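You operate a simulated robot arm through the tools that you are given. There is no shell and no other tool. Be economical: measure what you need, move in short steps, check, and stop when the job is done.

Carry out the task below with a simulated two-armed robot. There is one attempt and no reset: what you move stays moved.

TASK
Tilt the ramp until the steel block slides, then lay it flat and tighten it.
Fine: block on the middle of the ramp first; slacken the red knob to tilt; leave the block on the ramp and the wood block in the ramp tray.

The check looks at the end state, three seconds after you hand in, the way a careful person would. Anything else that was tipped, shoved, dropped, spilled or broken makes it a failure.

THE ROBOT
Two 7-joint arms with fingered hands on one trunk, on a base that drives. Base frame: it is fixed to the floor where the robot stands at the start and does not move with it; the origin is under the middle of the robot, x ahead of it, y to its left, z up; the surface under the hand at the start is at about z = 0.85. Readings come in m, rad, newtons and seconds.
The left shoulder is at the start at [0.042, 0.163, 1.061], the right one opposite. Places, roughly: middle of the ramp [0.6, 0, 0.9]; ramp [0.6, 0.1, 0.9]; red ramp knob [0.5, 0.3, 0.9]. Payload 4 kg a hand.
The TCP of each hand is the grasp point between the finger pads, 0.036 m short of the fingertips. In the tool frame z runs along the fingers and y along their closing line. The gripper opens to 0.124 m. The gripper's body begins 0.042 m behind the TCP. The gripper is a hand of 4 fingers: y runs from the thumb to the fingers, the wrist lies at [-0.015, -0.099, -0.189] in the tool frame, and closing takes about 1.5 s.
Orientation is told as [roll, pitch, yaw] about the base's x, y, z axes, in that order, counted from this pose: with the fingers straight down and the wrist toward the robot, the tool's x, y and z point along [0, 1, 0], [1, 0, 0] and [0, 0, -1] of the base frame.

THE INTERFACE
- The arms move only by the tool arm_command. It takes "left_targets", "right_targets" or both (then of equal length, played together; a hand with none holds still); each is text: rows parted by semicolons, each of 6 numbers parted by spaces: the shift along the base's x, y, z in mm, then the turn, a rotation vector about the base's x, y, z in rad. In form: x y z rx ry rz; .... A call has 1 to 10 rows; each row shifts and turns the commanded pose from where the row before left it. "left_jaw" and "right_jaw" are, for a hand that has rows, the finger opening in mm, from 0 to 124, set as the call begins (left out, the last holds). Rows are played at 5 a second. More than 0.05 m and 0.15 rad between two rows, or a gripper value outside its range, and nothing of the call is played. A pose out of reach is approached as far as the arm can. The call stops where the force on the tool passes 90 N (or 10 N more than at its start, if that is more) or the arm is blocked; 0.2 s more then pass. Each finger travels about 0.045 m/s and halts on what it meets, pressing with about 31 N; the grip force reading is that of the motor and also rises with nothing between the fingers. The clock runs only during rows and for 0.2 s after the last one: add rows that do not move to give the fingers time. It gives the time, the measured TCP pose, the force on the tool (base axes), the opening and the grip force at its end, in the units of the frame above (readings bear some noise), with the torque about the TCP (base axes, N m) and any sound that the robot's microphone picked up.
- Cameras (640 x 400 px; columns grow to the right, rows downward): "scene" is now at [0.1556, -0.003, 1.3116]; the picture's right is [-0.03, -1.00, 0.00], its down [-0.35, 0.01, -0.94] and it looks along [0.94, -0.03, -0.35] (base axes); focal length 214 px, centre (320, 200). "left" rides on the left gripper at [-0.075, -0.086, -0.123] in its tool frame; the picture's right is [-0.70, -0.34, 0.63], its down [0.64, -0.68, 0.35] and it looks along [0.32, 0.65, 0.69] (tool axes); focal length 275 px, centre (320, 200). "right" rides on the right gripper at [0.075, -0.086, -0.123] in its tool frame; the picture's right is [-0.70, 0.34, -0.63], its down [-0.64, -0.68, 0.35] and it looks along [-0.32, 0.65, 0.69] (tool axes); focal length 275 px, centre (320, 200). There is no depth. A picture from a camera that has moved, and an enlarged one, comes with that camera's place and axes in the base frame and with its lens.
- grab_frame(camera): a new picture of that camera. No time passes.
- move_column(by): slides the trunk up (or, below 0, down) by that many m; the arms and the scene camera ride with it, the base frame stays. It gives what a move gives, with no picture.
- drive_base(legs): drives the robot by 1 to 6 legs, each [ahead, left, turn to the left] in m, m and rad, along the robot's own axes; the way and the turn of a leg run together, so that a leg with both is an arc; at most 1.5 m and 3.142 rad a leg. The arms and the cameras ride along, it lands a little off, and it stops where it bumps. It gives what a move gives.
- move_fingers(index, middle, ring, thumb_bend, thumb_turn, hand): sets how far each is bent, from 0 (flat) to 1 (curled in); at 0.3 the hand is open as for a grip, at 0.7 the pads meet at the TCP. One left out holds its place. A second passes; each finger stops where it meets its share of the squeeze, and holds until it gets a number again. A gripper value or a shape takes the hand back. It gives what a move gives, with no picture; readings hold the bend of each and the force on the fingers (four entries, about 0 where the hand has none), thumb and palm. thumb_turn goes from beside the hand (0) to across from the fingers (1), as for a grip.
- set_grasp(shape, hand): the hand has 4 fingers and takes this shape, open, in about a second: jaw (thumb against the fingers, like two jaws); tri (thumb and two fingers); tip (a fingertip pinch); poke (one finger out to press); point (the index stretched); flat (the hand flat); cup (the hand cupped); fist (a fist). The gripper value then closes the fingers along that shape, each until it touches; the sizes above hold for jaw. It gives what a move gives, with no picture.
- aim_head(pan, tilt): turns the head with the scene camera to pan (to the left, within 1.501 rad either way) and tilt (down, from -0.506 to 1.204), counted from straight ahead of the robot. It gives what a move gives.
- inspect(camera, box): a new picture of the part [left, top, right, bottom] of that camera's present view, enlarged. No time passes.
- finish_job(): hands the job in; it is judged then, once.

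Go step by step. Nothing tells you exact positions but the pictures and the camera data: compare them with the known pose of the tool, close in by small moves and look again before you grip or let go. The budget is 120 turns and 92 pictures, counting those below and the enlarged ones. Unless the task says otherwise, let go and move clear before handing in.

The tools are called as name(argument=value, ...) on one line, values as JSON. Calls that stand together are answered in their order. arm_command: Moves the arms, as the interface text tells. Its arguments: {"type":"object","properties":{"left_targets":{"type":"string"},"left_jaw":{"type":"number"},"right_targets":{"type":"string"},"right_jaw":{"type":"number"}},"required":[]} The other tools are called the same way: move_column (by) slides the trunk up or down; set_grasp (shape, hand) gives the hand a shape; move_fingers (index, middle, ring, thumb_bend, thumb_turn, hand) moves the fingers one by one; drive_base (legs) drives the base; aim_head (pan, tilt) turns the head that bears the scene camera; grab_frame (camera) takes a picture; inspect (camera, box) takes an enlarged picture of a part of a camera's view; finish_job () hands the job in.

At the start:

```text
clock: 0.0
left_ee_pos: [0.7205, 0.3128, 1.3813]
left_tool_rot: [0.0, 0.001, -0.001]
left_ft_force: [0.5, 0.6, 0.1]
left_moment: [-0.02, 0.0, 0.0]
left_opening: 0.1235
left_gripper_force: 0.0
left_shape: jaw
left_bend: [0.3, 0.3, 0.3, 0.3, 0.98]
left_finger forces: [0.0, 0.0, 0.0, 0.1, 0.0, 0.0]
right_ee_pos: [0.7867, -0.1972, 1.3559]
right_tool_rot: [0.0, 0.0, 0.001]
right_ft_force: [-0.4, -1.4, -0.2]
right_moment: [0.02, 0.02, 0.01]
right_opening: 0.1236
right_gripper_force: 0.1
right_shape: jaw
right_bend: [0.3, 0.3, 0.3, 0.3, 0.98]
right_finger forces: [0.0, 0.0, 0.0, 0.0, 0.1, 0.0]
trunk travel left (down, up): [-0.225, 0.253]
robot x, y, heading: [0.0015, -0.0026, -0.003]
head pan, tilt: [-0.03, 0.206]
```

scene: 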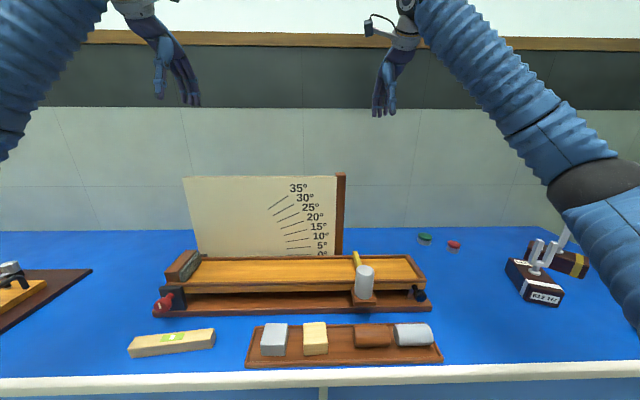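
right: 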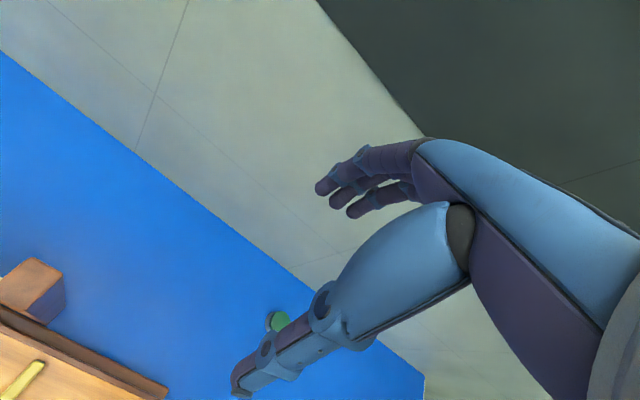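
left: 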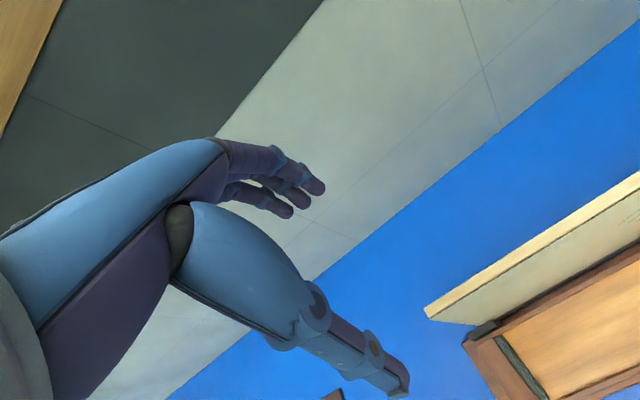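

I see a ramp with a protractor board, a red knob at its left end, and a tray in front with four blocks. I'll enlarge the ramp and tray to identify the parts.

inspect(camera="scene", box=[140, 230, 300, 330])

inspect(camera="scene", box=[290, 230, 450, 330])

inspect(camera="scene", box=[240, 300, 448, 380])

```text
4.00 times, centred on (220, 280) of scene
camera zoom: at [0.1556, -0.003, 1.3116], right [-0.03, -1.0, 0.0], down [-0.35, 0.01, -0.94], along [0.94, -0.03, -0.35], focal length 858 px, centre (720, -120)
```

zoom: 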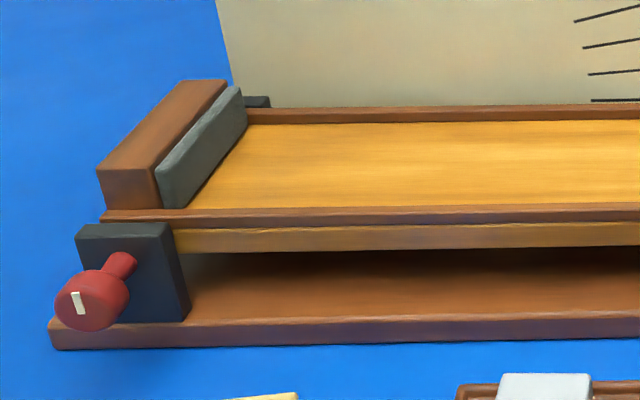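

```text
4.00 times, centred on (370, 280) of scene
camera zoom: at [0.1556, -0.003, 1.3116], right [-0.03, -1.0, 0.0], down [-0.35, 0.01, -0.94], along [0.94, -0.03, -0.35], focal length 858 px, centre (120, -120)
```

zoom: 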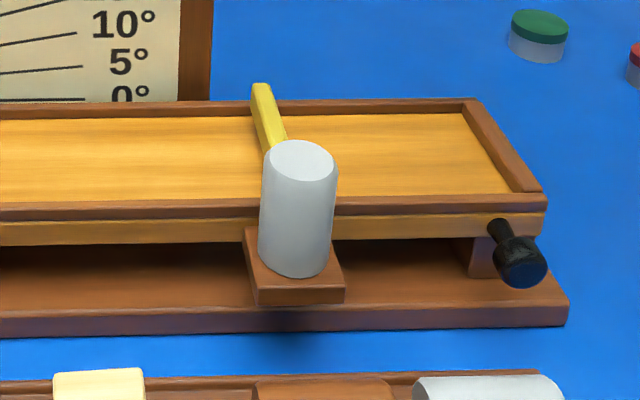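

```text
3.08 times, centred on (344, 340) of scene
camera zoom: at [0.1556, -0.003, 1.3116], right [-0.03, -1.0, 0.0], down [-0.35, 0.01, -0.94], along [0.94, -0.03, -0.35], focal length 660 px, centre (246, -231)
```

zoom: 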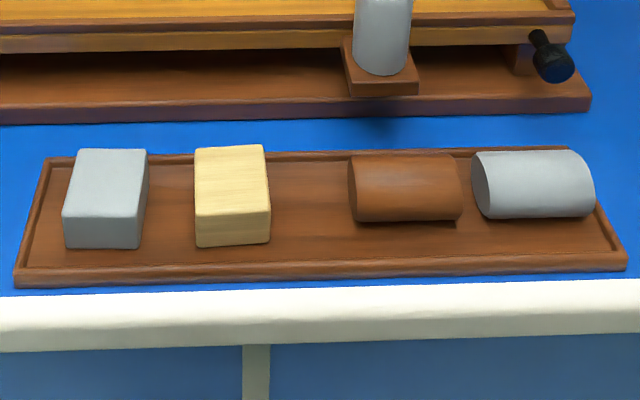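

The red knob is the clamp at the left end, where the hinge should be. The steel block is at the left of the tray, near (0.48, 0.08), which is too close to reach, so I back the robot off and look down at it.

drive_base(legs=[[-0.18, 0, 0]])

aim_head(pan=0.0, tilt=0.6)

grab_frame(camera="scene")

grab_frame(camera="left")

grab_frame(camera="right")

```text
clock: 1.5
left_ee_pos: [0.5383, 0.3143, 1.38]
left_tool_rot: [0.001, -0.003, 0.0]
left_ft_force: [-0.4, -0.7, -0.7]
left_moment: [0.02, -0.05, -0.02]
left_opening: 0.1235
left_gripper_force: 0.1
left_shape: jaw
left_bend: [0.3, 0.3, 0.3, 0.3, 0.98]
left_finger forces: [0.1, 0.0, 0.0, 0.0, 0.1, 0.0]
right_ee_pos: [0.6047, -0.1956, 1.3559]
right_tool_rot: [0.001, -0.002, 0.003]
right_ft_force: [0.2, -0.4, 0.3]
right_moment: [0.0, -0.02, -0.01]
right_opening: 0.1237
right_gripper_force: 0.1
right_shape: jaw
right_bend: [0.3, 0.3, 0.3, 0.3, 0.98]
right_finger forces: [0.0, 0.0, 0.0, 0.0, 0.1, 0.0]
trunk travel left (down, up): [-0.225, 0.253]
robot x, y, heading: [-0.1794, -0.001, -0.005]
head pan, tilt: [-0.03, 0.206]
```

```text
clock: 2.4
left_ee_pos: [0.5392, 0.313, 1.3787]
left_tool_rot: [0.0, 0.0, 0.002]
left_ft_force: [-0.3, 0.9, -0.4]
left_moment: [0.0, 0.0, 0.01]
left_opening: 0.1235
left_gripper_force: 0.0
left_shape: jaw
left_bend: [0.3, 0.3, 0.3, 0.3, 0.98]
left_finger forces: [0.0, 0.0, 0.0, 0.0, 0.0, 0.0]
right_ee_pos: [0.6073, -0.1976, 1.3543]
right_tool_rot: [0.001, -0.001, 0.002]
right_ft_force: [-0.5, 0.5, -0.3]
right_moment: [-0.01, -0.01, -0.02]
right_opening: 0.1238
right_gripper_force: 0.1
right_shape: jaw
right_bend: [0.3, 0.3, 0.3, 0.3, 0.98]
right_finger forces: [0.1, 0.0, 0.0, 0.0, 0.1, 0.0]
trunk travel left (down, up): [-0.225, 0.253]
robot x, y, heading: [-0.1805, -0.0014, 0.002]
head pan, tilt: [0.0, 0.6]
```

```text
85 pictures are left
camera scene: at [-0.0348, -0.0001, 1.2764], right [0.0, -1.0, 0.0], down [-0.68, 0.0, -0.73], along [0.73, 0.0, -0.68], focal length 214 px, centre (320, 200)
```

scene: 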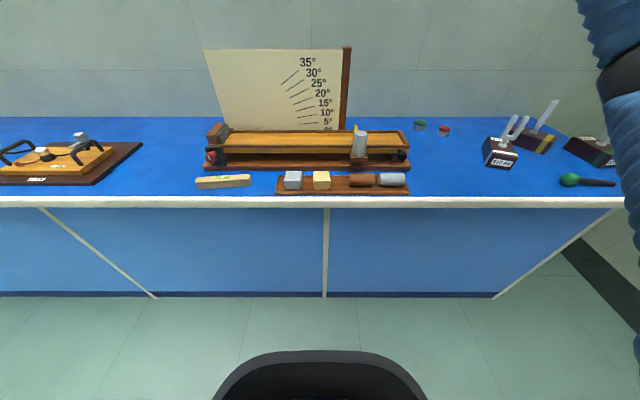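

```text
84 pictures are left
camera left: at [0.4532, 0.238, 1.5046], right [-0.34, -0.7, -0.63], down [-0.68, 0.64, -0.35], along [0.65, 0.32, -0.69], focal length 275 px, centre (320, 200)
```

left: 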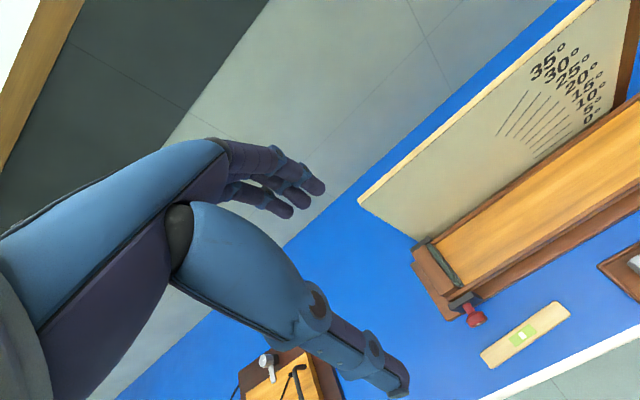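

```text
83 pictures are left
camera right: at [0.5217, -0.1226, 1.4778], right [0.34, -0.7, 0.63], down [-0.68, -0.65, -0.35], along [0.65, -0.31, -0.69], focal length 275 px, centre (320, 200)
```

right: 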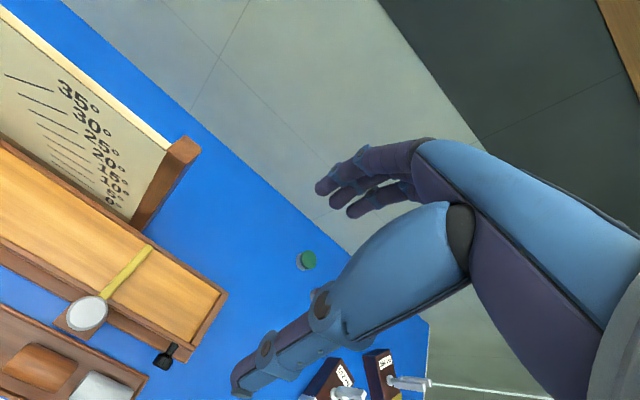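

There's a yellow bar across the ramp beside the cylinder's shelf. I need to know how it's attached, so I look closer.

inspect(camera="right", box=[40, 220, 240, 400])

inspect(camera="scene", box=[320, 115, 420, 195])

inspect(camera="left", box=[400, 220, 560, 340])

```text
2.22 times, centred on (140, 310) of right
camera zoom: at [0.5217, -0.1226, 1.4778], right [0.34, -0.7, 0.63], down [-0.68, -0.65, -0.35], along [0.65, -0.31, -0.69], focal length 612 px, centre (720, -44)
```

zoom: 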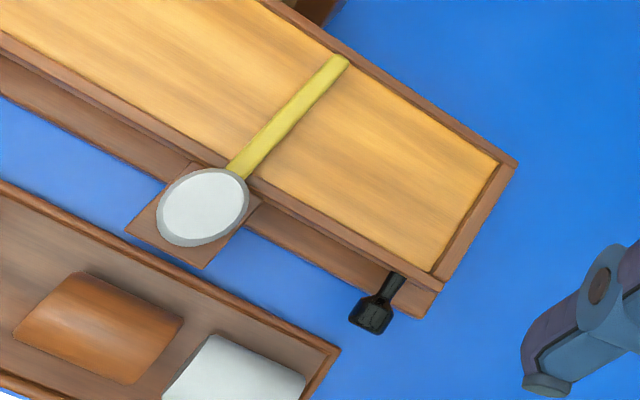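

```text
5.00 times, centred on (370, 155) of scene
camera zoom: at [-0.0348, -0.0001, 1.2764], right [0.0, -1.0, 0.0], down [-0.68, 0.0, -0.73], along [0.73, 0.0, -0.68], focal length 1072 px, centre (70, 425)
```

zoom: 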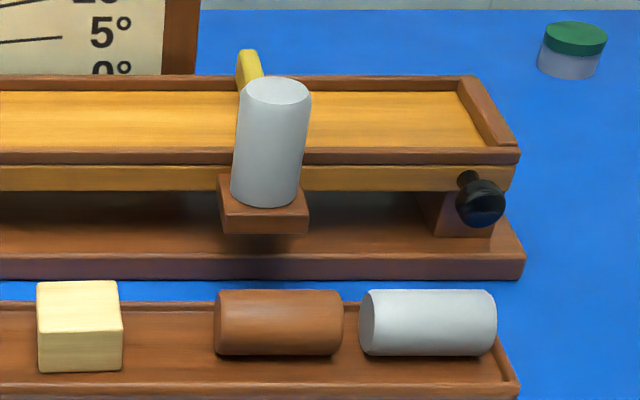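

```text
3.33 times, centred on (480, 280) of left
camera zoom: at [0.4532, 0.238, 1.5046], right [-0.34, -0.7, -0.63], down [-0.68, 0.64, -0.35], along [0.65, 0.32, -0.69], focal length 918 px, centre (-213, -67)
```

zoom: 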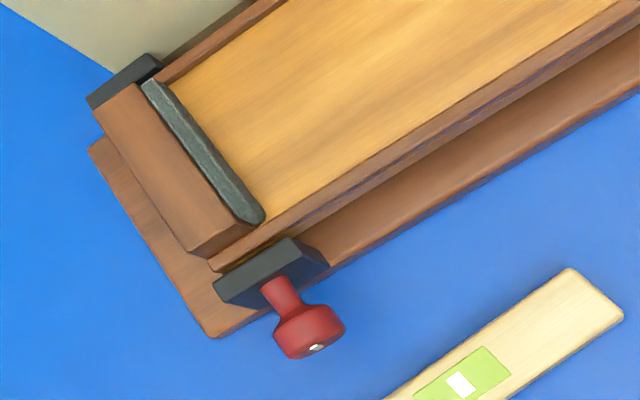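

The shelf and yellow bar may be a gate fixed to the ramp, or the cylinder may be a loose weight standing on it. I bring the right hand's camera closer to tell.

arm_command(right_targets="-16 10 -40 0 0 0;-16 10 -40 0 0 0;-16 10 -40 0 0 0;-16 10 -40 0 0 0;-16 10 -40 0 0 0;-16 10 -40 0 0 0;-16 10 -40 0 0 0")

grab_frame(camera="right")

```text
clock: 4.0
left_ee_pos: [0.5398, 0.3136, 1.3806]
left_tool_rot: [0.001, 0.0, 0.002]
left_ft_force: [0.7, 0.8, 0.7]
left_moment: [-0.02, 0.0, -0.02]
left_opening: 0.1237
left_gripper_force: 0.1
left_shape: jaw
left_bend: [0.3, 0.3, 0.3, 0.3, 0.98]
left_finger forces: [0.0, 0.0, 0.1, 0.1, 0.0, 0.1]
right_ee_pos: [0.4924, -0.1274, 1.074]
right_tool_rot: [0.002, 0.0, 0.002]
right_ft_force: [-0.4, -0.1, 0.2]
right_moment: [-0.02, 0.0, 0.0]
right_opening: 0.1236
right_gripper_force: 0.1
right_shape: jaw
right_bend: [0.3, 0.3, 0.3, 0.3, 0.98]
right_finger forces: [0.1, 0.1, 0.1, 0.0, 0.1, 0.1]
trunk travel left (down, up): [-0.225, 0.253]
robot x, y, heading: [-0.1778, -0.002, -0.001]
head pan, tilt: [0.0, 0.6]
```

```text
79 pictures are left
camera right: at [0.4082, -0.0532, 1.1968], right [0.34, -0.7, 0.63], down [-0.68, -0.65, -0.35], along [0.65, -0.31, -0.69], focal length 275 px, centre (320, 200)
```

right: 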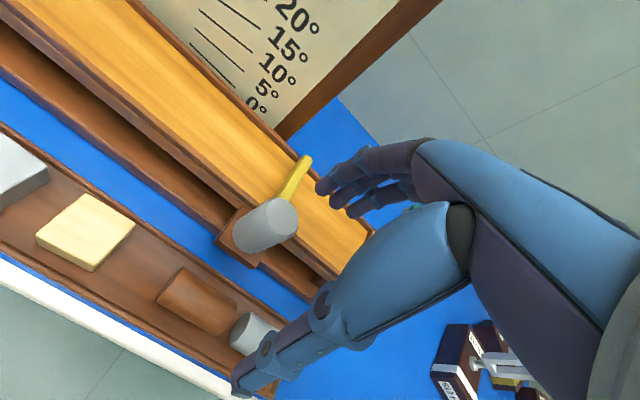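

inspect(camera="right", box=[200, 140, 360, 280])

```text
2.86 times, centred on (280, 210) of right
camera zoom: at [0.4082, -0.0532, 1.1968], right [0.34, -0.7, 0.63], down [-0.68, -0.65, -0.35], along [0.65, -0.31, -0.69], focal length 786 px, centre (434, 171)
```

zoom: 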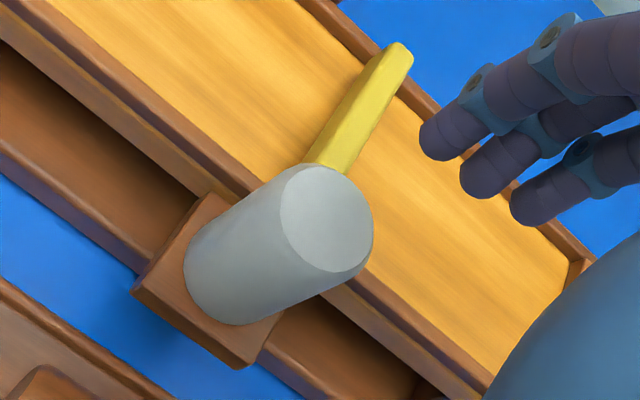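

The cylinder looks like the post of a gate arm that crosses the ramp, well to the right of the middle, so I leave it alone. Next I bring the left hand over the steel block, turned so it closes along y, and move the right hand aside.

arm_command(left_targets="-7 -23 -15 0 0 -0.143;-7 -23 -15 0 0 -0.143;-7 -23 -15 0 0 -0.143;-7 -23 -15 0 0 -0.143;-7 -23 -15 0 0 -0.143;-7 -23 -15 0 0 -0.143;-7 -23 -15 0 0 -0.143;-7 -23 -15 0 0 -0.143;-7 -23 -15 0 0 -0.143;0 -23 -15 0 0 -0.143", right_targets="6 -20 10 0 0 0;6 -20 10 0 0 0;6 -20 10 0 0 0;6 -20 10 0 0 0;6 -20 10 0 0 0;6 -20 10 0 0 0;6 -20 10 0 0 0;6 -20 10 0 0 0;6 -20 10 0 0 0;6 -20 10 0 0 0")

arm_command(left_targets="0 0 -30 0 0 -0.141;0 0 -30 0 0 0;0 0 -30 0 0 0")

grab_frame(camera="left")

inspect(camera="scene", box=[260, 120, 420, 200])

```text
clock: 6.2
left_ee_pos: [0.4765, 0.0832, 1.2304]
left_tool_rot: [0.001, -0.002, -1.43]
left_ft_force: [0.4, -0.5, 0.1]
left_moment: [0.03, 0.03, 0.0]
left_opening: 0.1236
left_gripper_force: 0.1
left_shape: jaw
left_bend: [0.3, 0.3, 0.3, 0.3, 0.98]
left_finger forces: [0.1, 0.0, 0.0, 0.0, 0.1, 0.0]
right_ee_pos: [0.5546, -0.328, 1.1732]
right_tool_rot: [0.002, 0.001, 0.002]
right_ft_force: [-0.6, 0.0, -0.4]
right_moment: [0.04, 0.06, -0.03]
right_opening: 0.1238
right_gripper_force: 0.0
right_shape: jaw
right_bend: [0.3, 0.3, 0.3, 0.3, 0.98]
right_finger forces: [0.0, 0.0, 0.0, 0.1, 0.0, 0.0]
trunk travel left (down, up): [-0.225, 0.253]
robot x, y, heading: [-0.1831, -0.0037, 0.005]
head pan, tilt: [0.0, 0.6]
```

```text
clock: 7.0
left_ee_pos: [0.477, 0.0842, 1.1403]
left_tool_rot: [-0.003, -0.001, -1.568]
left_ft_force: [0.5, -0.4, -0.1]
left_moment: [0.0, 0.0, 0.01]
left_opening: 0.1239
left_gripper_force: 0.0
left_shape: jaw
left_bend: [0.3, 0.3, 0.3, 0.3, 0.98]
left_finger forces: [0.1, 0.0, 0.1, 0.1, 0.0, 0.0]
right_ee_pos: [0.5556, -0.328, 1.1756]
right_tool_rot: [-0.002, 0.001, 0.001]
right_ft_force: [0.0, -0.2, -0.4]
right_moment: [0.03, 0.01, -0.02]
right_opening: 0.1236
right_gripper_force: 0.0
right_shape: jaw
right_bend: [0.3, 0.3, 0.3, 0.3, 0.98]
right_finger forces: [0.0, 0.0, 0.1, 0.0, 0.1, 0.1]
trunk travel left (down, up): [-0.225, 0.253]
robot x, y, heading: [-0.1778, 0.0012, 0.006]
head pan, tilt: [0.0, 0.6]
```

```text
77 pictures are left
camera left: at [0.4013, 0.1689, 1.2647], right [-0.7, 0.34, -0.63], down [0.64, 0.68, -0.35], along [0.32, -0.65, -0.69], focal length 275 px, centre (320, 200)
```

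left: 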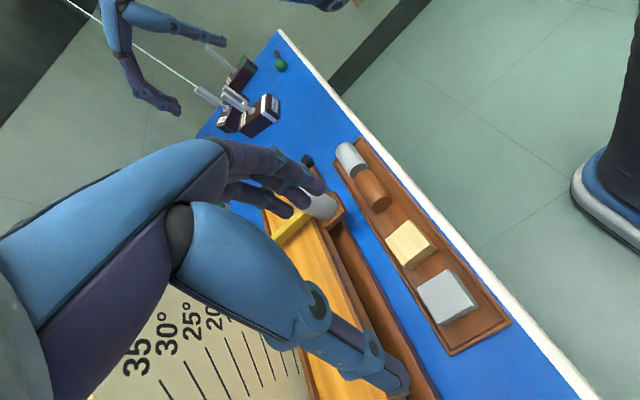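

```text
4.00 times, centred on (340, 160) of scene
camera zoom: at [-0.0344, -0.0003, 1.2763], right [0.0, -1.0, 0.0], down [-0.69, 0.0, -0.73], along [0.73, 0.0, -0.69], focal length 858 px, centre (240, 360)
```

zoom: 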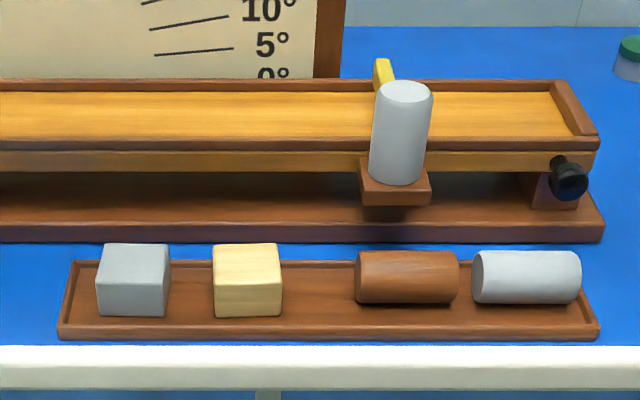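

The block's top centre comes out at about (0.476, 0.079, 0.897), 48 mm wide. I narrow the opening so the fingers clear the wood block, and descend partway.

arm_command(left_targets="-1 -5 -30 0 0 0;0 0 -40 0 0 0;0 0 -40 0 0 0;0 0 -30 0 0 0;0 0 -20 0 0 0", left_jaw=78)

grab_frame(camera="left")

inspect(camera="scene", box=[250, 110, 380, 210])

```text
clock: 8.2
left_ee_pos: [0.4757, 0.0786, 0.9812]
left_tool_rot: [0.0, 0.0, -1.569]
left_ft_force: [-0.2, 0.9, -0.6]
left_moment: [-0.03, 0.0, 0.02]
left_opening: 0.0782
left_gripper_force: 0.0
left_shape: jaw
left_bend: [0.37, 0.4, 0.39, 0.52, 0.99]
left_finger forces: [0.0, 0.0, 0.0, 0.1, 0.0, 0.0]
right_ee_pos: [0.5538, -0.3273, 1.1747]
right_tool_rot: [0.0, -0.001, 0.002]
right_ft_force: [0.0, 0.9, 0.2]
right_moment: [0.02, 0.0, 0.02]
right_opening: 0.1238
right_gripper_force: 0.1
right_shape: jaw
right_bend: [0.3, 0.3, 0.3, 0.3, 0.98]
right_finger forces: [0.1, 0.0, 0.1, 0.1, 0.1, 0.0]
trunk travel left (down, up): [-0.225, 0.253]
robot x, y, heading: [-0.18, -0.0025, -0.0]
head pan, tilt: [0.0, 0.6]
```

```text
75 pictures are left
camera left: at [0.3998, 0.1639, 1.105], right [-0.7, 0.34, -0.63], down [0.64, 0.68, -0.35], along [0.32, -0.65, -0.69], focal length 275 px, centre (320, 200)
```

left: 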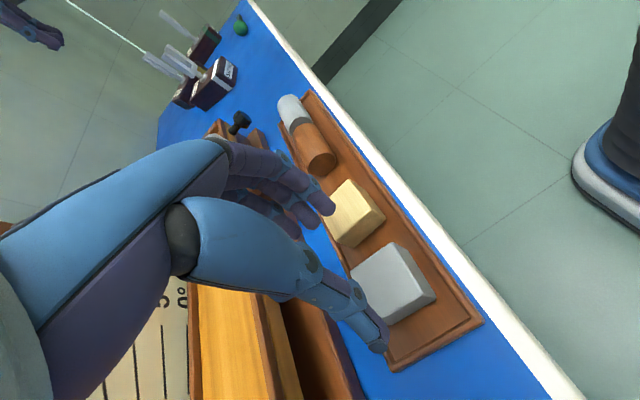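

```text
4.00 times, centred on (315, 160) of scene
camera zoom: at [-0.035, -0.0002, 1.2764], right [0.0, -1.0, 0.0], down [-0.68, 0.0, -0.73], along [0.73, 0.0, -0.68], focal length 858 px, centre (340, 360)
```

zoom: 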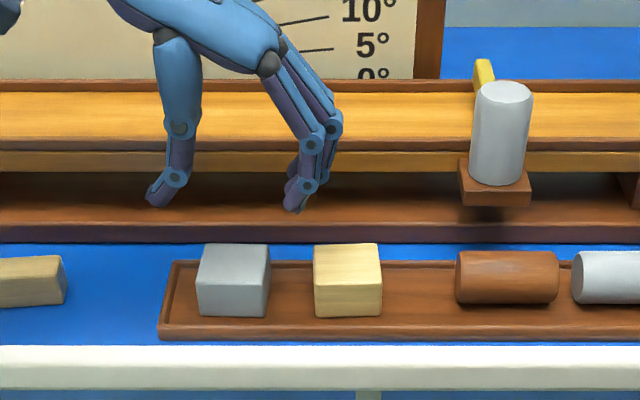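

Alignment is good. I narrow to 66 mm to clear the wood block and descend to the grasp height.

arm_command(left_targets="0 1 0 0 0 0;0 0 -15 0 0 0;0 0 -20 0 0 0;0 0 -20 0 0 0;0 0 -10 0 0 0;0 0 -8 0 0 0", left_jaw=66)

inspect(camera="scene", box=[250, 110, 380, 210])

inspect(camera="left", box=[220, 120, 480, 390])

```text
clock: 9.6
left_ee_pos: [0.4744, 0.0812, 0.9122]
left_tool_rot: [0.007, -0.005, -1.566]
left_ft_force: [0.8, 4.3, 33.4]
left_moment: [-1.87, -0.34, 0.1]
left_opening: 0.0672
left_gripper_force: 0.1
left_shape: jaw
left_bend: [0.4, 0.42, 0.43, 0.55, 1.0]
left_finger forces: [0.1, 32.4, 0.0, 0.0, 0.3, 0.1]
right_ee_pos: [0.552, -0.3267, 1.178]
right_tool_rot: [0.001, -0.003, 0.001]
right_ft_force: [-0.1, -0.3, -0.6]
right_moment: [-0.01, 0.01, -0.01]
right_opening: 0.1236
right_gripper_force: 0.0
right_shape: jaw
right_bend: [0.3, 0.3, 0.3, 0.3, 0.98]
right_finger forces: [0.0, 0.0, 0.0, 0.1, 0.0, 0.1]
trunk travel left (down, up): [-0.225, 0.253]
robot x, y, heading: [-0.1807, -0.0016, -0.001]
head pan, tilt: [0.0, 0.6]
```

```text
4.00 times, centred on (315, 160) of scene
camera zoom: at [-0.0376, 0.0002, 1.2776], right [0.0, -1.0, 0.0], down [-0.68, 0.0, -0.73], along [0.73, 0.0, -0.68], focal length 858 px, centre (340, 360)
```

zoom: 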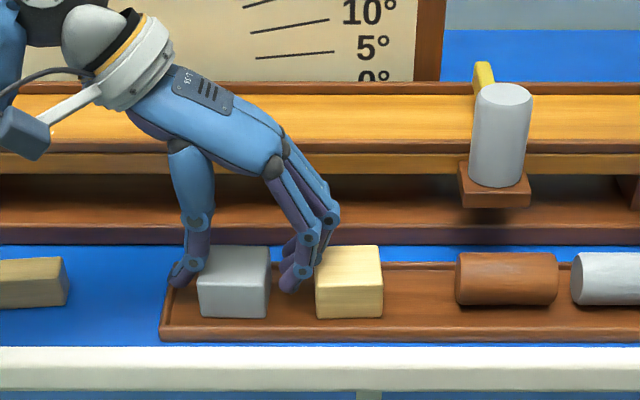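

```text
1.48 times, centred on (350, 255) of left
camera zoom: at [0.3972, 0.1655, 1.0359], right [-0.69, 0.33, -0.64], down [0.64, 0.68, -0.34], along [0.32, -0.65, -0.69], focal length 408 px, centre (276, 118)
```

zoom: 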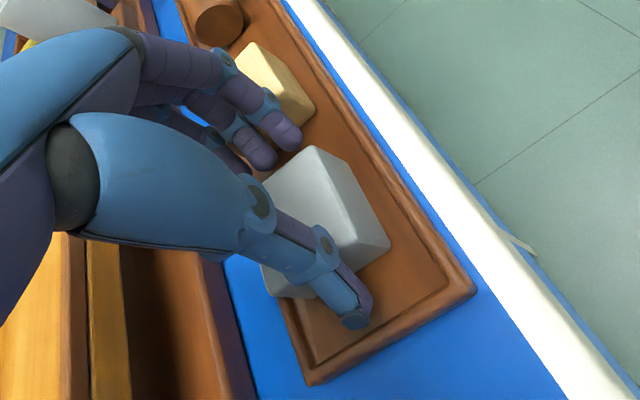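

A middle finger is resting on the wood block's edge, going by the contact torque. I rise a little, shift toward +y and narrow before going lower.

arm_command(left_targets="0 0 10 0 0 0;0 0 10 0 0 0;0 4 0 0 0 0", left_jaw=60)

inspect(camera="left", box=[220, 120, 480, 390])

inspect(camera="scene", box=[275, 150, 355, 200])

```text
clock: 10.4
left_ee_pos: [0.4739, 0.0835, 0.9263]
left_tool_rot: [0.0, 0.001, -1.568]
left_ft_force: [0.6, 0.2, -0.1]
left_moment: [0.0, 0.02, -0.02]
left_opening: 0.0602
left_gripper_force: 0.1
left_shape: jaw
left_bend: [0.42, 0.46, 0.45, 0.56, 1.0]
left_finger forces: [0.1, 0.1, 0.0, 0.0, 0.0, 0.0]
right_ee_pos: [0.5552, -0.3268, 1.1745]
right_tool_rot: [0.001, 0.0, 0.002]
right_ft_force: [-0.3, -0.2, 0.5]
right_moment: [-0.01, 0.0, -0.01]
right_opening: 0.1239
right_gripper_force: 0.1
right_shape: jaw
right_bend: [0.3, 0.3, 0.3, 0.3, 0.98]
right_finger forces: [0.0, 0.0, 0.0, 0.1, 0.1, 0.1]
trunk travel left (down, up): [-0.225, 0.253]
robot x, y, heading: [-0.1789, 0.0015, 0.002]
head pan, tilt: [0.0, 0.6]
```

```text
1.48 times, centred on (350, 255) of left
camera zoom: at [0.3993, 0.1684, 1.0512], right [-0.7, 0.34, -0.63], down [0.64, 0.68, -0.35], along [0.32, -0.65, -0.69], focal length 408 px, centre (276, 118)
```

zoom: 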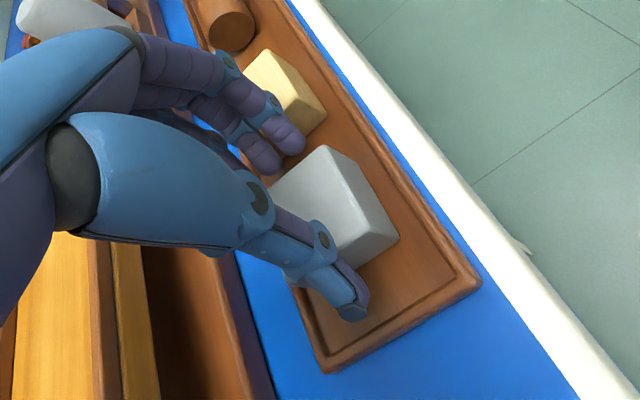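

```text
8.00 times, centred on (315, 175) of scene
camera zoom: at [-0.0348, -0.0002, 1.2763], right [0.0, -1.0, 0.0], down [-0.69, 0.0, -0.73], along [0.73, 0.0, -0.69], focal length 1716 px, centre (360, 400)
```

zoom: 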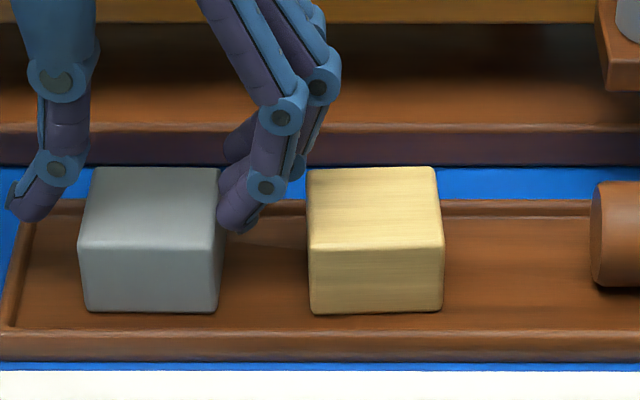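

arm_command(left_targets="0 -2 -8 0 0 0;0 0 -8 0 0 0;0 0 -6 0 0 0;0 0 0 0 0 0")

inspect(camera="scene", box=[275, 150, 355, 200])

```text
clock: 11.4
left_ee_pos: [0.4762, 0.0821, 0.9057]
left_tool_rot: [0.001, 0.001, -1.568]
left_ft_force: [-0.1, 0.0, 6.8]
left_moment: [0.12, -0.01, 0.04]
left_opening: 0.0608
left_gripper_force: 0.0
left_shape: jaw
left_bend: [0.42, 0.46, 0.45, 0.56, 1.0]
left_finger forces: [0.0, 0.4, 0.0, 0.1, 5.8, 0.0]
right_ee_pos: [0.5537, -0.328, 1.1752]
right_tool_rot: [0.0, 0.001, 0.001]
right_ft_force: [-0.7, -0.2, -0.5]
right_moment: [-0.02, -0.02, 0.03]
right_opening: 0.1237
right_gripper_force: 0.0
right_shape: jaw
right_bend: [0.3, 0.3, 0.3, 0.3, 0.98]
right_finger forces: [0.0, 0.0, 0.0, 0.0, 0.1, 0.0]
trunk travel left (down, up): [-0.225, 0.253]
robot x, y, heading: [-0.1776, -0.0017, 0.002]
head pan, tilt: [0.0, 0.6]
```

```text
8.00 times, centred on (315, 175) of scene
camera zoom: at [-0.0355, -0.0002, 1.2766], right [0.0, -1.0, 0.0], down [-0.68, 0.0, -0.73], along [0.73, 0.0, -0.68], focal length 1716 px, centre (360, 400)
```

zoom: 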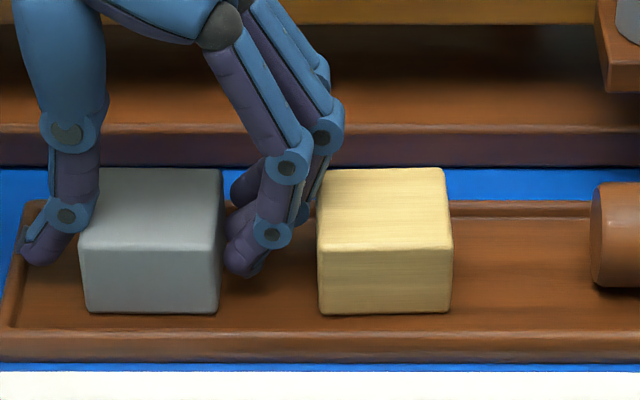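

Fingers straddle the steel block; the thumb just touches the tray. I rise 3 mm and close.

arm_command(left_targets="0 0 4 0 0 0;0 0 0 0 0 0;0 0 0 0 0 0;0 0 0 0 0 0;0 0 0 0 0 0;0 0 0 0 0 0", left_jaw=20)

inspect(camera="scene", box=[275, 150, 355, 200])

```text
clock: 12.8
left_ee_pos: [0.4758, 0.0817, 0.9097]
left_tool_rot: [0.0, 0.0, -1.568]
left_ft_force: [-0.2, 0.0, 0.6]
left_moment: [0.02, 0.08, 0.02]
left_opening: 0.0547
left_gripper_force: 30.6
left_shape: jaw
left_bend: [0.45, 0.48, 0.47, 0.57, 1.0]
left_finger forces: [18.1, 9.7, 4.0, 0.1, 32.0, 0.0]
right_ee_pos: [0.5551, -0.3272, 1.1737]
right_tool_rot: [0.0, -0.001, 0.002]
right_ft_force: [1.1, 0.2, -0.1]
right_moment: [0.02, 0.0, 0.01]
right_opening: 0.1239
right_gripper_force: 0.0
right_shape: jaw
right_bend: [0.3, 0.3, 0.3, 0.3, 0.98]
right_finger forces: [0.0, 0.0, 0.0, 0.0, 0.1, 0.0]
trunk travel left (down, up): [-0.225, 0.253]
robot x, y, heading: [-0.1801, -0.0028, -0.001]
head pan, tilt: [0.0, 0.6]
```

```text
8.00 times, centred on (315, 175) of scene
camera zoom: at [-0.0351, -0.0003, 1.2764], right [0.0, -1.0, 0.0], down [-0.68, 0.0, -0.73], along [0.73, 0.0, -0.68], focal length 1716 px, centre (360, 400)
```

zoom: 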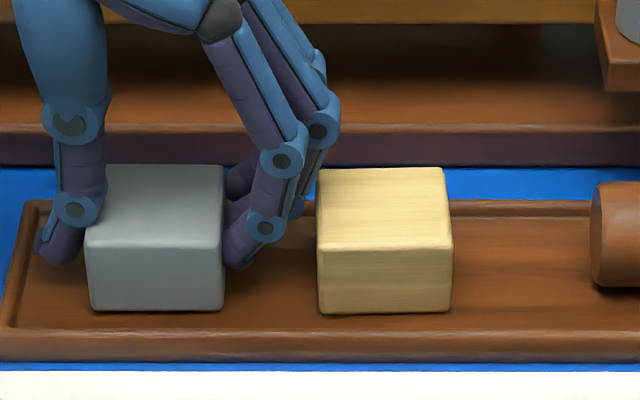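

Gripped at 30 N. I lift and check the hold.

arm_command(left_targets="0 0 20 0 0 0;0 0 40 0 0 0;0 0 45 0 0 0;0 0 45 0 0 0")

arm_command(left_targets="30 -12 0 0 0 0;40 -16 0 0 0 0;40 -16 0 0 0 0;35 -18 0 0 0 0;0 0 0 0 0 0")

grab_frame(camera="scene")

inspect(camera="scene", box=[250, 90, 378, 170])

grab_frame(camera="left")

```text
clock: 13.8
left_ee_pos: [0.4764, 0.0818, 1.0603]
left_tool_rot: [0.001, 0.0, -1.57]
left_ft_force: [-0.7, 0.6, -2.6]
left_moment: [-0.01, -0.02, 0.02]
left_opening: 0.0547
left_gripper_force: 31.0
left_shape: jaw
left_bend: [0.45, 0.48, 0.47, 0.57, 1.0]
left_finger forces: [18.2, 9.7, 4.1, 0.0, 32.0, 0.1]
right_ee_pos: [0.5536, -0.3277, 1.1751]
right_tool_rot: [0.003, 0.0, 0.001]
right_ft_force: [0.1, 0.1, -0.3]
right_moment: [0.01, 0.0, -0.01]
right_opening: 0.1237
right_gripper_force: 0.1
right_shape: jaw
right_bend: [0.3, 0.3, 0.3, 0.3, 0.98]
right_finger forces: [0.0, 0.0, 0.0, 0.1, 0.0, 0.1]
trunk travel left (down, up): [-0.225, 0.253]
robot x, y, heading: [-0.1862, 0.0006, -0.003]
head pan, tilt: [0.0, 0.6]
```

```text
clock: 15.0
left_ee_pos: [0.622, 0.0191, 1.0602]
left_tool_rot: [0.0, -0.001, -1.568]
left_ft_force: [-0.4, 0.6, -0.9]
left_moment: [-0.04, 0.02, -0.02]
left_opening: 0.0546
left_gripper_force: 30.9
left_shape: jaw
left_bend: [0.45, 0.48, 0.47, 0.57, 0.99]
left_finger forces: [18.2, 9.7, 4.1, 0.0, 32.2, 0.0]
right_ee_pos: [0.5538, -0.327, 1.1754]
right_tool_rot: [0.0, 0.0, 0.003]
right_ft_force: [0.3, 0.2, -0.1]
right_moment: [-0.01, 0.01, 0.0]
right_opening: 0.1237
right_gripper_force: 0.0
right_shape: jaw
right_bend: [0.3, 0.3, 0.3, 0.3, 0.98]
right_finger forces: [0.0, 0.0, 0.0, 0.1, 0.1, 0.1]
trunk travel left (down, up): [-0.225, 0.253]
robot x, y, heading: [-0.1797, -0.0043, 0.005]
head pan, tilt: [0.0, 0.6]
```

```text
67 pictures are left
camera scene: at [-0.0354, 0.0002, 1.2765], right [0.0, -1.0, 0.0], down [-0.68, 0.0, -0.73], along [0.73, 0.0, -0.68], focal length 214 px, centre (320, 200)
```

scene: 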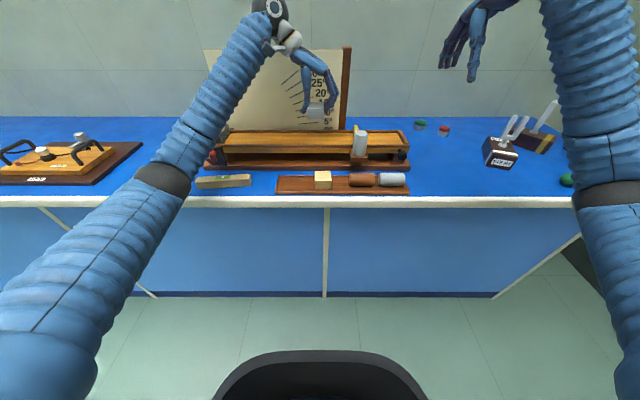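

```text
5.00 times, centred on (314, 130) of scene
camera zoom: at [-0.0354, 0.0002, 1.2765], right [0.0, -1.0, 0.0], down [-0.68, 0.0, -0.73], along [0.73, 0.0, -0.68], focal length 1072 px, centre (350, 550)
```

zoom: 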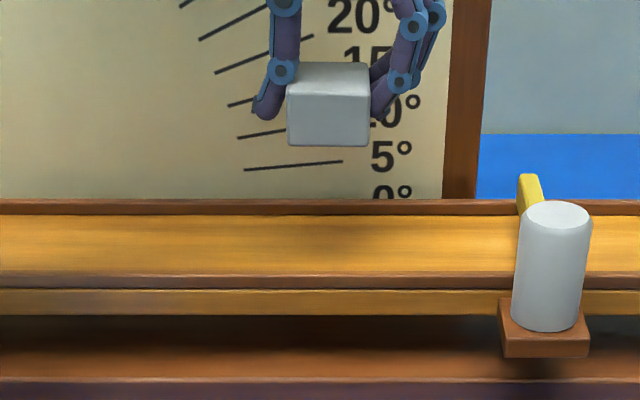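

```text
65 pictures are left
camera left: at [0.5454, 0.1049, 1.1847], right [-0.7, 0.34, -0.63], down [0.64, 0.68, -0.35], along [0.32, -0.65, -0.69], focal length 275 px, centre (320, 200)
```

left: 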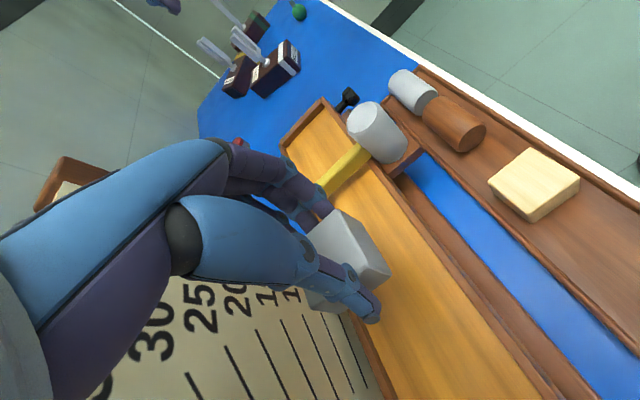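

The block is held over the middle of the channel. I nudge it slightly to centre it and lower it to just above the ramp.

arm_command(left_targets="-4 5 -30 0 0 0;0 0 -25 0 0 0;0 0 -8 0 0 0;0 0 0 0 0 0")

inspect(camera="scene", box=[250, 100, 378, 180])

inspect(camera="left", box=[240, 140, 500, 400])

```text
clock: 16.0
left_ee_pos: [0.6159, 0.0258, 0.9955]
left_tool_rot: [-0.001, 0.001, -1.57]
left_ft_force: [-0.3, -0.7, -1.0]
left_moment: [0.02, 0.03, 0.04]
left_opening: 0.0546
left_gripper_force: 31.2
left_shape: jaw
left_bend: [0.45, 0.48, 0.47, 0.57, 0.99]
left_finger forces: [18.4, 9.6, 4.1, 0.1, 32.1, 0.0]
right_ee_pos: [0.5541, -0.3276, 1.1734]
right_tool_rot: [-0.001, 0.0, 0.002]
right_ft_force: [0.1, -0.2, -0.5]
right_moment: [0.02, 0.0, 0.0]
right_opening: 0.1238
right_gripper_force: 0.0
right_shape: jaw
right_bend: [0.3, 0.3, 0.3, 0.3, 0.98]
right_finger forces: [0.0, 0.0, 0.0, 0.0, 0.0, 0.1]
trunk travel left (down, up): [-0.225, 0.253]
robot x, y, heading: [-0.1795, -0.0008, 0.002]
head pan, tilt: [0.0, 0.6]
```

```text
5.00 times, centred on (314, 140) of scene
camera zoom: at [-0.035, -0.0005, 1.2765], right [0.0, -1.0, 0.0], down [-0.68, 0.0, -0.73], along [0.73, 0.0, -0.68], focal length 1072 px, centre (350, 500)
```

zoom: 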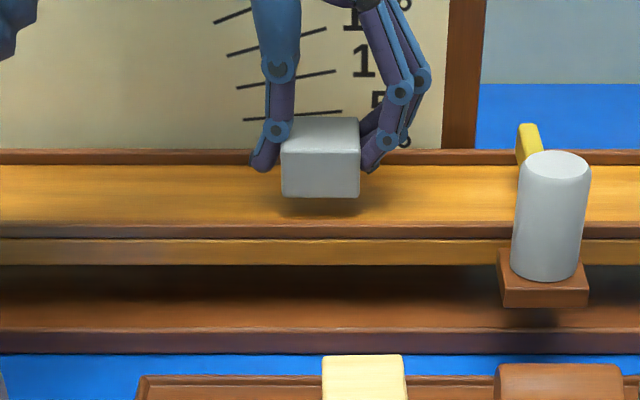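

```text
1.54 times, centred on (370, 270) of left
camera zoom: at [0.5403, 0.1099, 1.1209], right [-0.7, 0.34, -0.63], down [0.64, 0.68, -0.35], along [0.32, -0.65, -0.69], focal length 424 px, centre (243, 92)
```

zoom: 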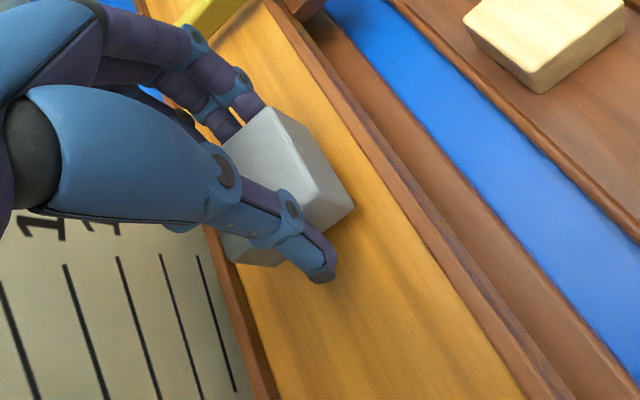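

arm_command(left_targets="-2 0 -6 0 0 0;0 0 -5 0 0 0;0 0 -4 0 0 0;0 0 0 0 0 0")

inspect(camera="scene", box=[282, 110, 346, 150])

```text
clock: 17.0
left_ee_pos: [0.6131, 0.0247, 0.9811]
left_tool_rot: [0.001, -0.001, -1.57]
left_ft_force: [0.3, 0.0, -2.1]
left_moment: [0.02, -0.02, -0.01]
left_opening: 0.0544
left_gripper_force: 31.4
left_shape: jaw
left_bend: [0.45, 0.48, 0.47, 0.57, 0.99]
left_finger forces: [18.3, 9.6, 4.1, 0.0, 32.2, 0.1]
right_ee_pos: [0.5535, -0.3279, 1.1748]
right_tool_rot: [-0.001, 0.001, 0.001]
right_ft_force: [-0.1, -0.3, 0.3]
right_moment: [-0.04, -0.02, -0.03]
right_opening: 0.1237
right_gripper_force: 0.1
right_shape: jaw
right_bend: [0.3, 0.3, 0.3, 0.3, 0.98]
right_finger forces: [0.1, 0.1, 0.0, 0.1, 0.0, 0.1]
trunk travel left (down, up): [-0.225, 0.253]
robot x, y, heading: [-0.1828, -0.0016, 0.002]
head pan, tilt: [0.0, 0.6]
```

```text
10.00 times, centred on (314, 130) of scene
camera zoom: at [-0.0351, -0.0003, 1.2765], right [0.0, -1.0, 0.0], down [-0.68, 0.0, -0.73], along [0.73, 0.0, -0.68], focal length 2145 px, centre (380, 900)
```

zoom: 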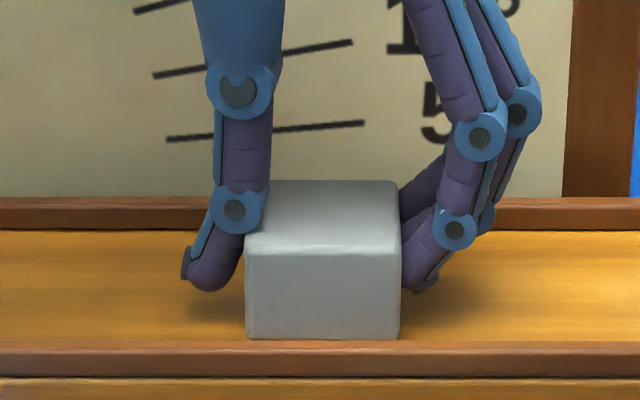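

arm_command(left_targets="2 0 -2 0 0 0;0 0 -2 0 0 0;0 0 -2 0 0 0;0 0 -1 0 0 0;0 0 0 0 0 0")

```text
clock: 18.2
left_ee_pos: [0.6148, 0.0255, 0.9781]
left_tool_rot: [0.003, -0.002, -1.57]
left_ft_force: [6.1, 1.9, 34.9]
left_moment: [-0.33, -0.1, 0.03]
left_opening: 0.055
left_gripper_force: 30.7
left_shape: jaw
left_bend: [0.45, 0.48, 0.47, 0.57, 1.0]
left_finger forces: [20.3, 11.4, 4.7, 0.0, 44.6, 0.0]
right_ee_pos: [0.5515, -0.3267, 1.1768]
right_tool_rot: [0.0, -0.003, 0.003]
right_ft_force: [0.6, -0.6, -0.2]
right_moment: [0.02, -0.01, 0.0]
right_opening: 0.1238
right_gripper_force: 0.2
right_shape: jaw
right_bend: [0.3, 0.3, 0.3, 0.3, 0.98]
right_finger forces: [0.0, 0.0, 0.0, 0.0, 0.0, 0.1]
trunk travel left (down, up): [-0.225, 0.253]
robot x, y, heading: [-0.1821, -0.0027, -0.002]
head pan, tilt: [0.0, 0.6]
```

The block is on the ramp surface. I ease off the pressure, open, and rise.

arm_command(left_targets="0 0 2 0 0 0;0 0 2 0 0 0;0 0 0 0 0 0")

arm_command(left_targets="0 0 0 0 0 0;0 0 0 0 0 0;0 0 0 0 0 0;0 0 0 0 0 0;0 0 15 0 0 0;0 0 35 0 0 0;0 0 45 0 0 0;0 0 45 0 0 0", left_jaw=80)

inspect(camera="scene", box=[190, 100, 430, 250])

grab_frame(camera="left")

```text
clock: 19.0
left_ee_pos: [0.6153, 0.025, 0.9784]
left_tool_rot: [-0.001, 0.0, -1.57]
left_ft_force: [2.2, 2.1, 21.8]
left_moment: [-0.33, -0.04, 0.04]
left_opening: 0.0552
left_gripper_force: 30.7
left_shape: jaw
left_bend: [0.45, 0.48, 0.47, 0.57, 1.0]
left_finger forces: [19.9, 11.2, 4.5, 0.0, 40.3, 0.0]
right_ee_pos: [0.5535, -0.3276, 1.1755]
right_tool_rot: [0.0, -0.002, 0.002]
right_ft_force: [0.2, 0.6, -0.2]
right_moment: [0.01, 0.0, -0.04]
right_opening: 0.1237
right_gripper_force: 0.1
right_shape: jaw
right_bend: [0.3, 0.3, 0.3, 0.3, 0.98]
right_finger forces: [0.0, 0.1, 0.1, 0.0, 0.1, 0.0]
trunk travel left (down, up): [-0.225, 0.253]
robot x, y, heading: [-0.176, -0.004, 0.002]
head pan, tilt: [0.0, 0.6]
```

```text
clock: 20.8
left_ee_pos: [0.6159, 0.025, 1.1199]
left_tool_rot: [0.001, -0.001, -1.567]
left_ft_force: [-1.1, 0.5, 0.2]
left_moment: [-0.03, 0.01, 0.02]
left_opening: 0.0794
left_gripper_force: 0.0
left_shape: jaw
left_bend: [0.36, 0.4, 0.38, 0.52, 0.99]
left_finger forces: [0.1, 0.0, 0.1, 0.1, 0.0, 0.0]
right_ee_pos: [0.5539, -0.3283, 1.1756]
right_tool_rot: [0.003, 0.0, 0.003]
right_ft_force: [-0.1, 0.5, 0.3]
right_moment: [0.0, -0.05, 0.0]
right_opening: 0.1238
right_gripper_force: 0.0
right_shape: jaw
right_bend: [0.3, 0.3, 0.3, 0.3, 0.98]
right_finger forces: [0.1, 0.0, 0.1, 0.0, 0.1, 0.0]
trunk travel left (down, up): [-0.225, 0.253]
robot x, y, heading: [-0.181, -0.0002, -0.002]
head pan, tilt: [0.0, 0.6]
```

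```text
2.67 times, centred on (310, 175) of scene
camera zoom: at [-0.0359, -0.0006, 1.2767], right [0.0, -1.0, 0.0], down [-0.68, 0.0, -0.73], along [0.73, 0.0, -0.68], focal length 572 px, centre (347, 267)
```

zoom: 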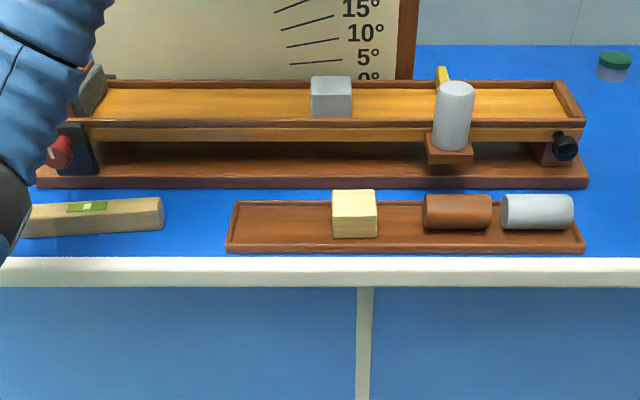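

```text
60 pictures are left
camera left: at [0.5396, 0.1089, 1.2446], right [-0.7, 0.34, -0.63], down [0.64, 0.68, -0.35], along [0.32, -0.65, -0.69], focal length 275 px, centre (320, 200)
```

left: 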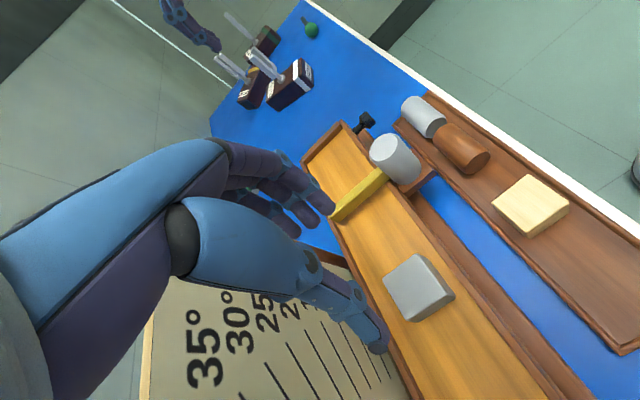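

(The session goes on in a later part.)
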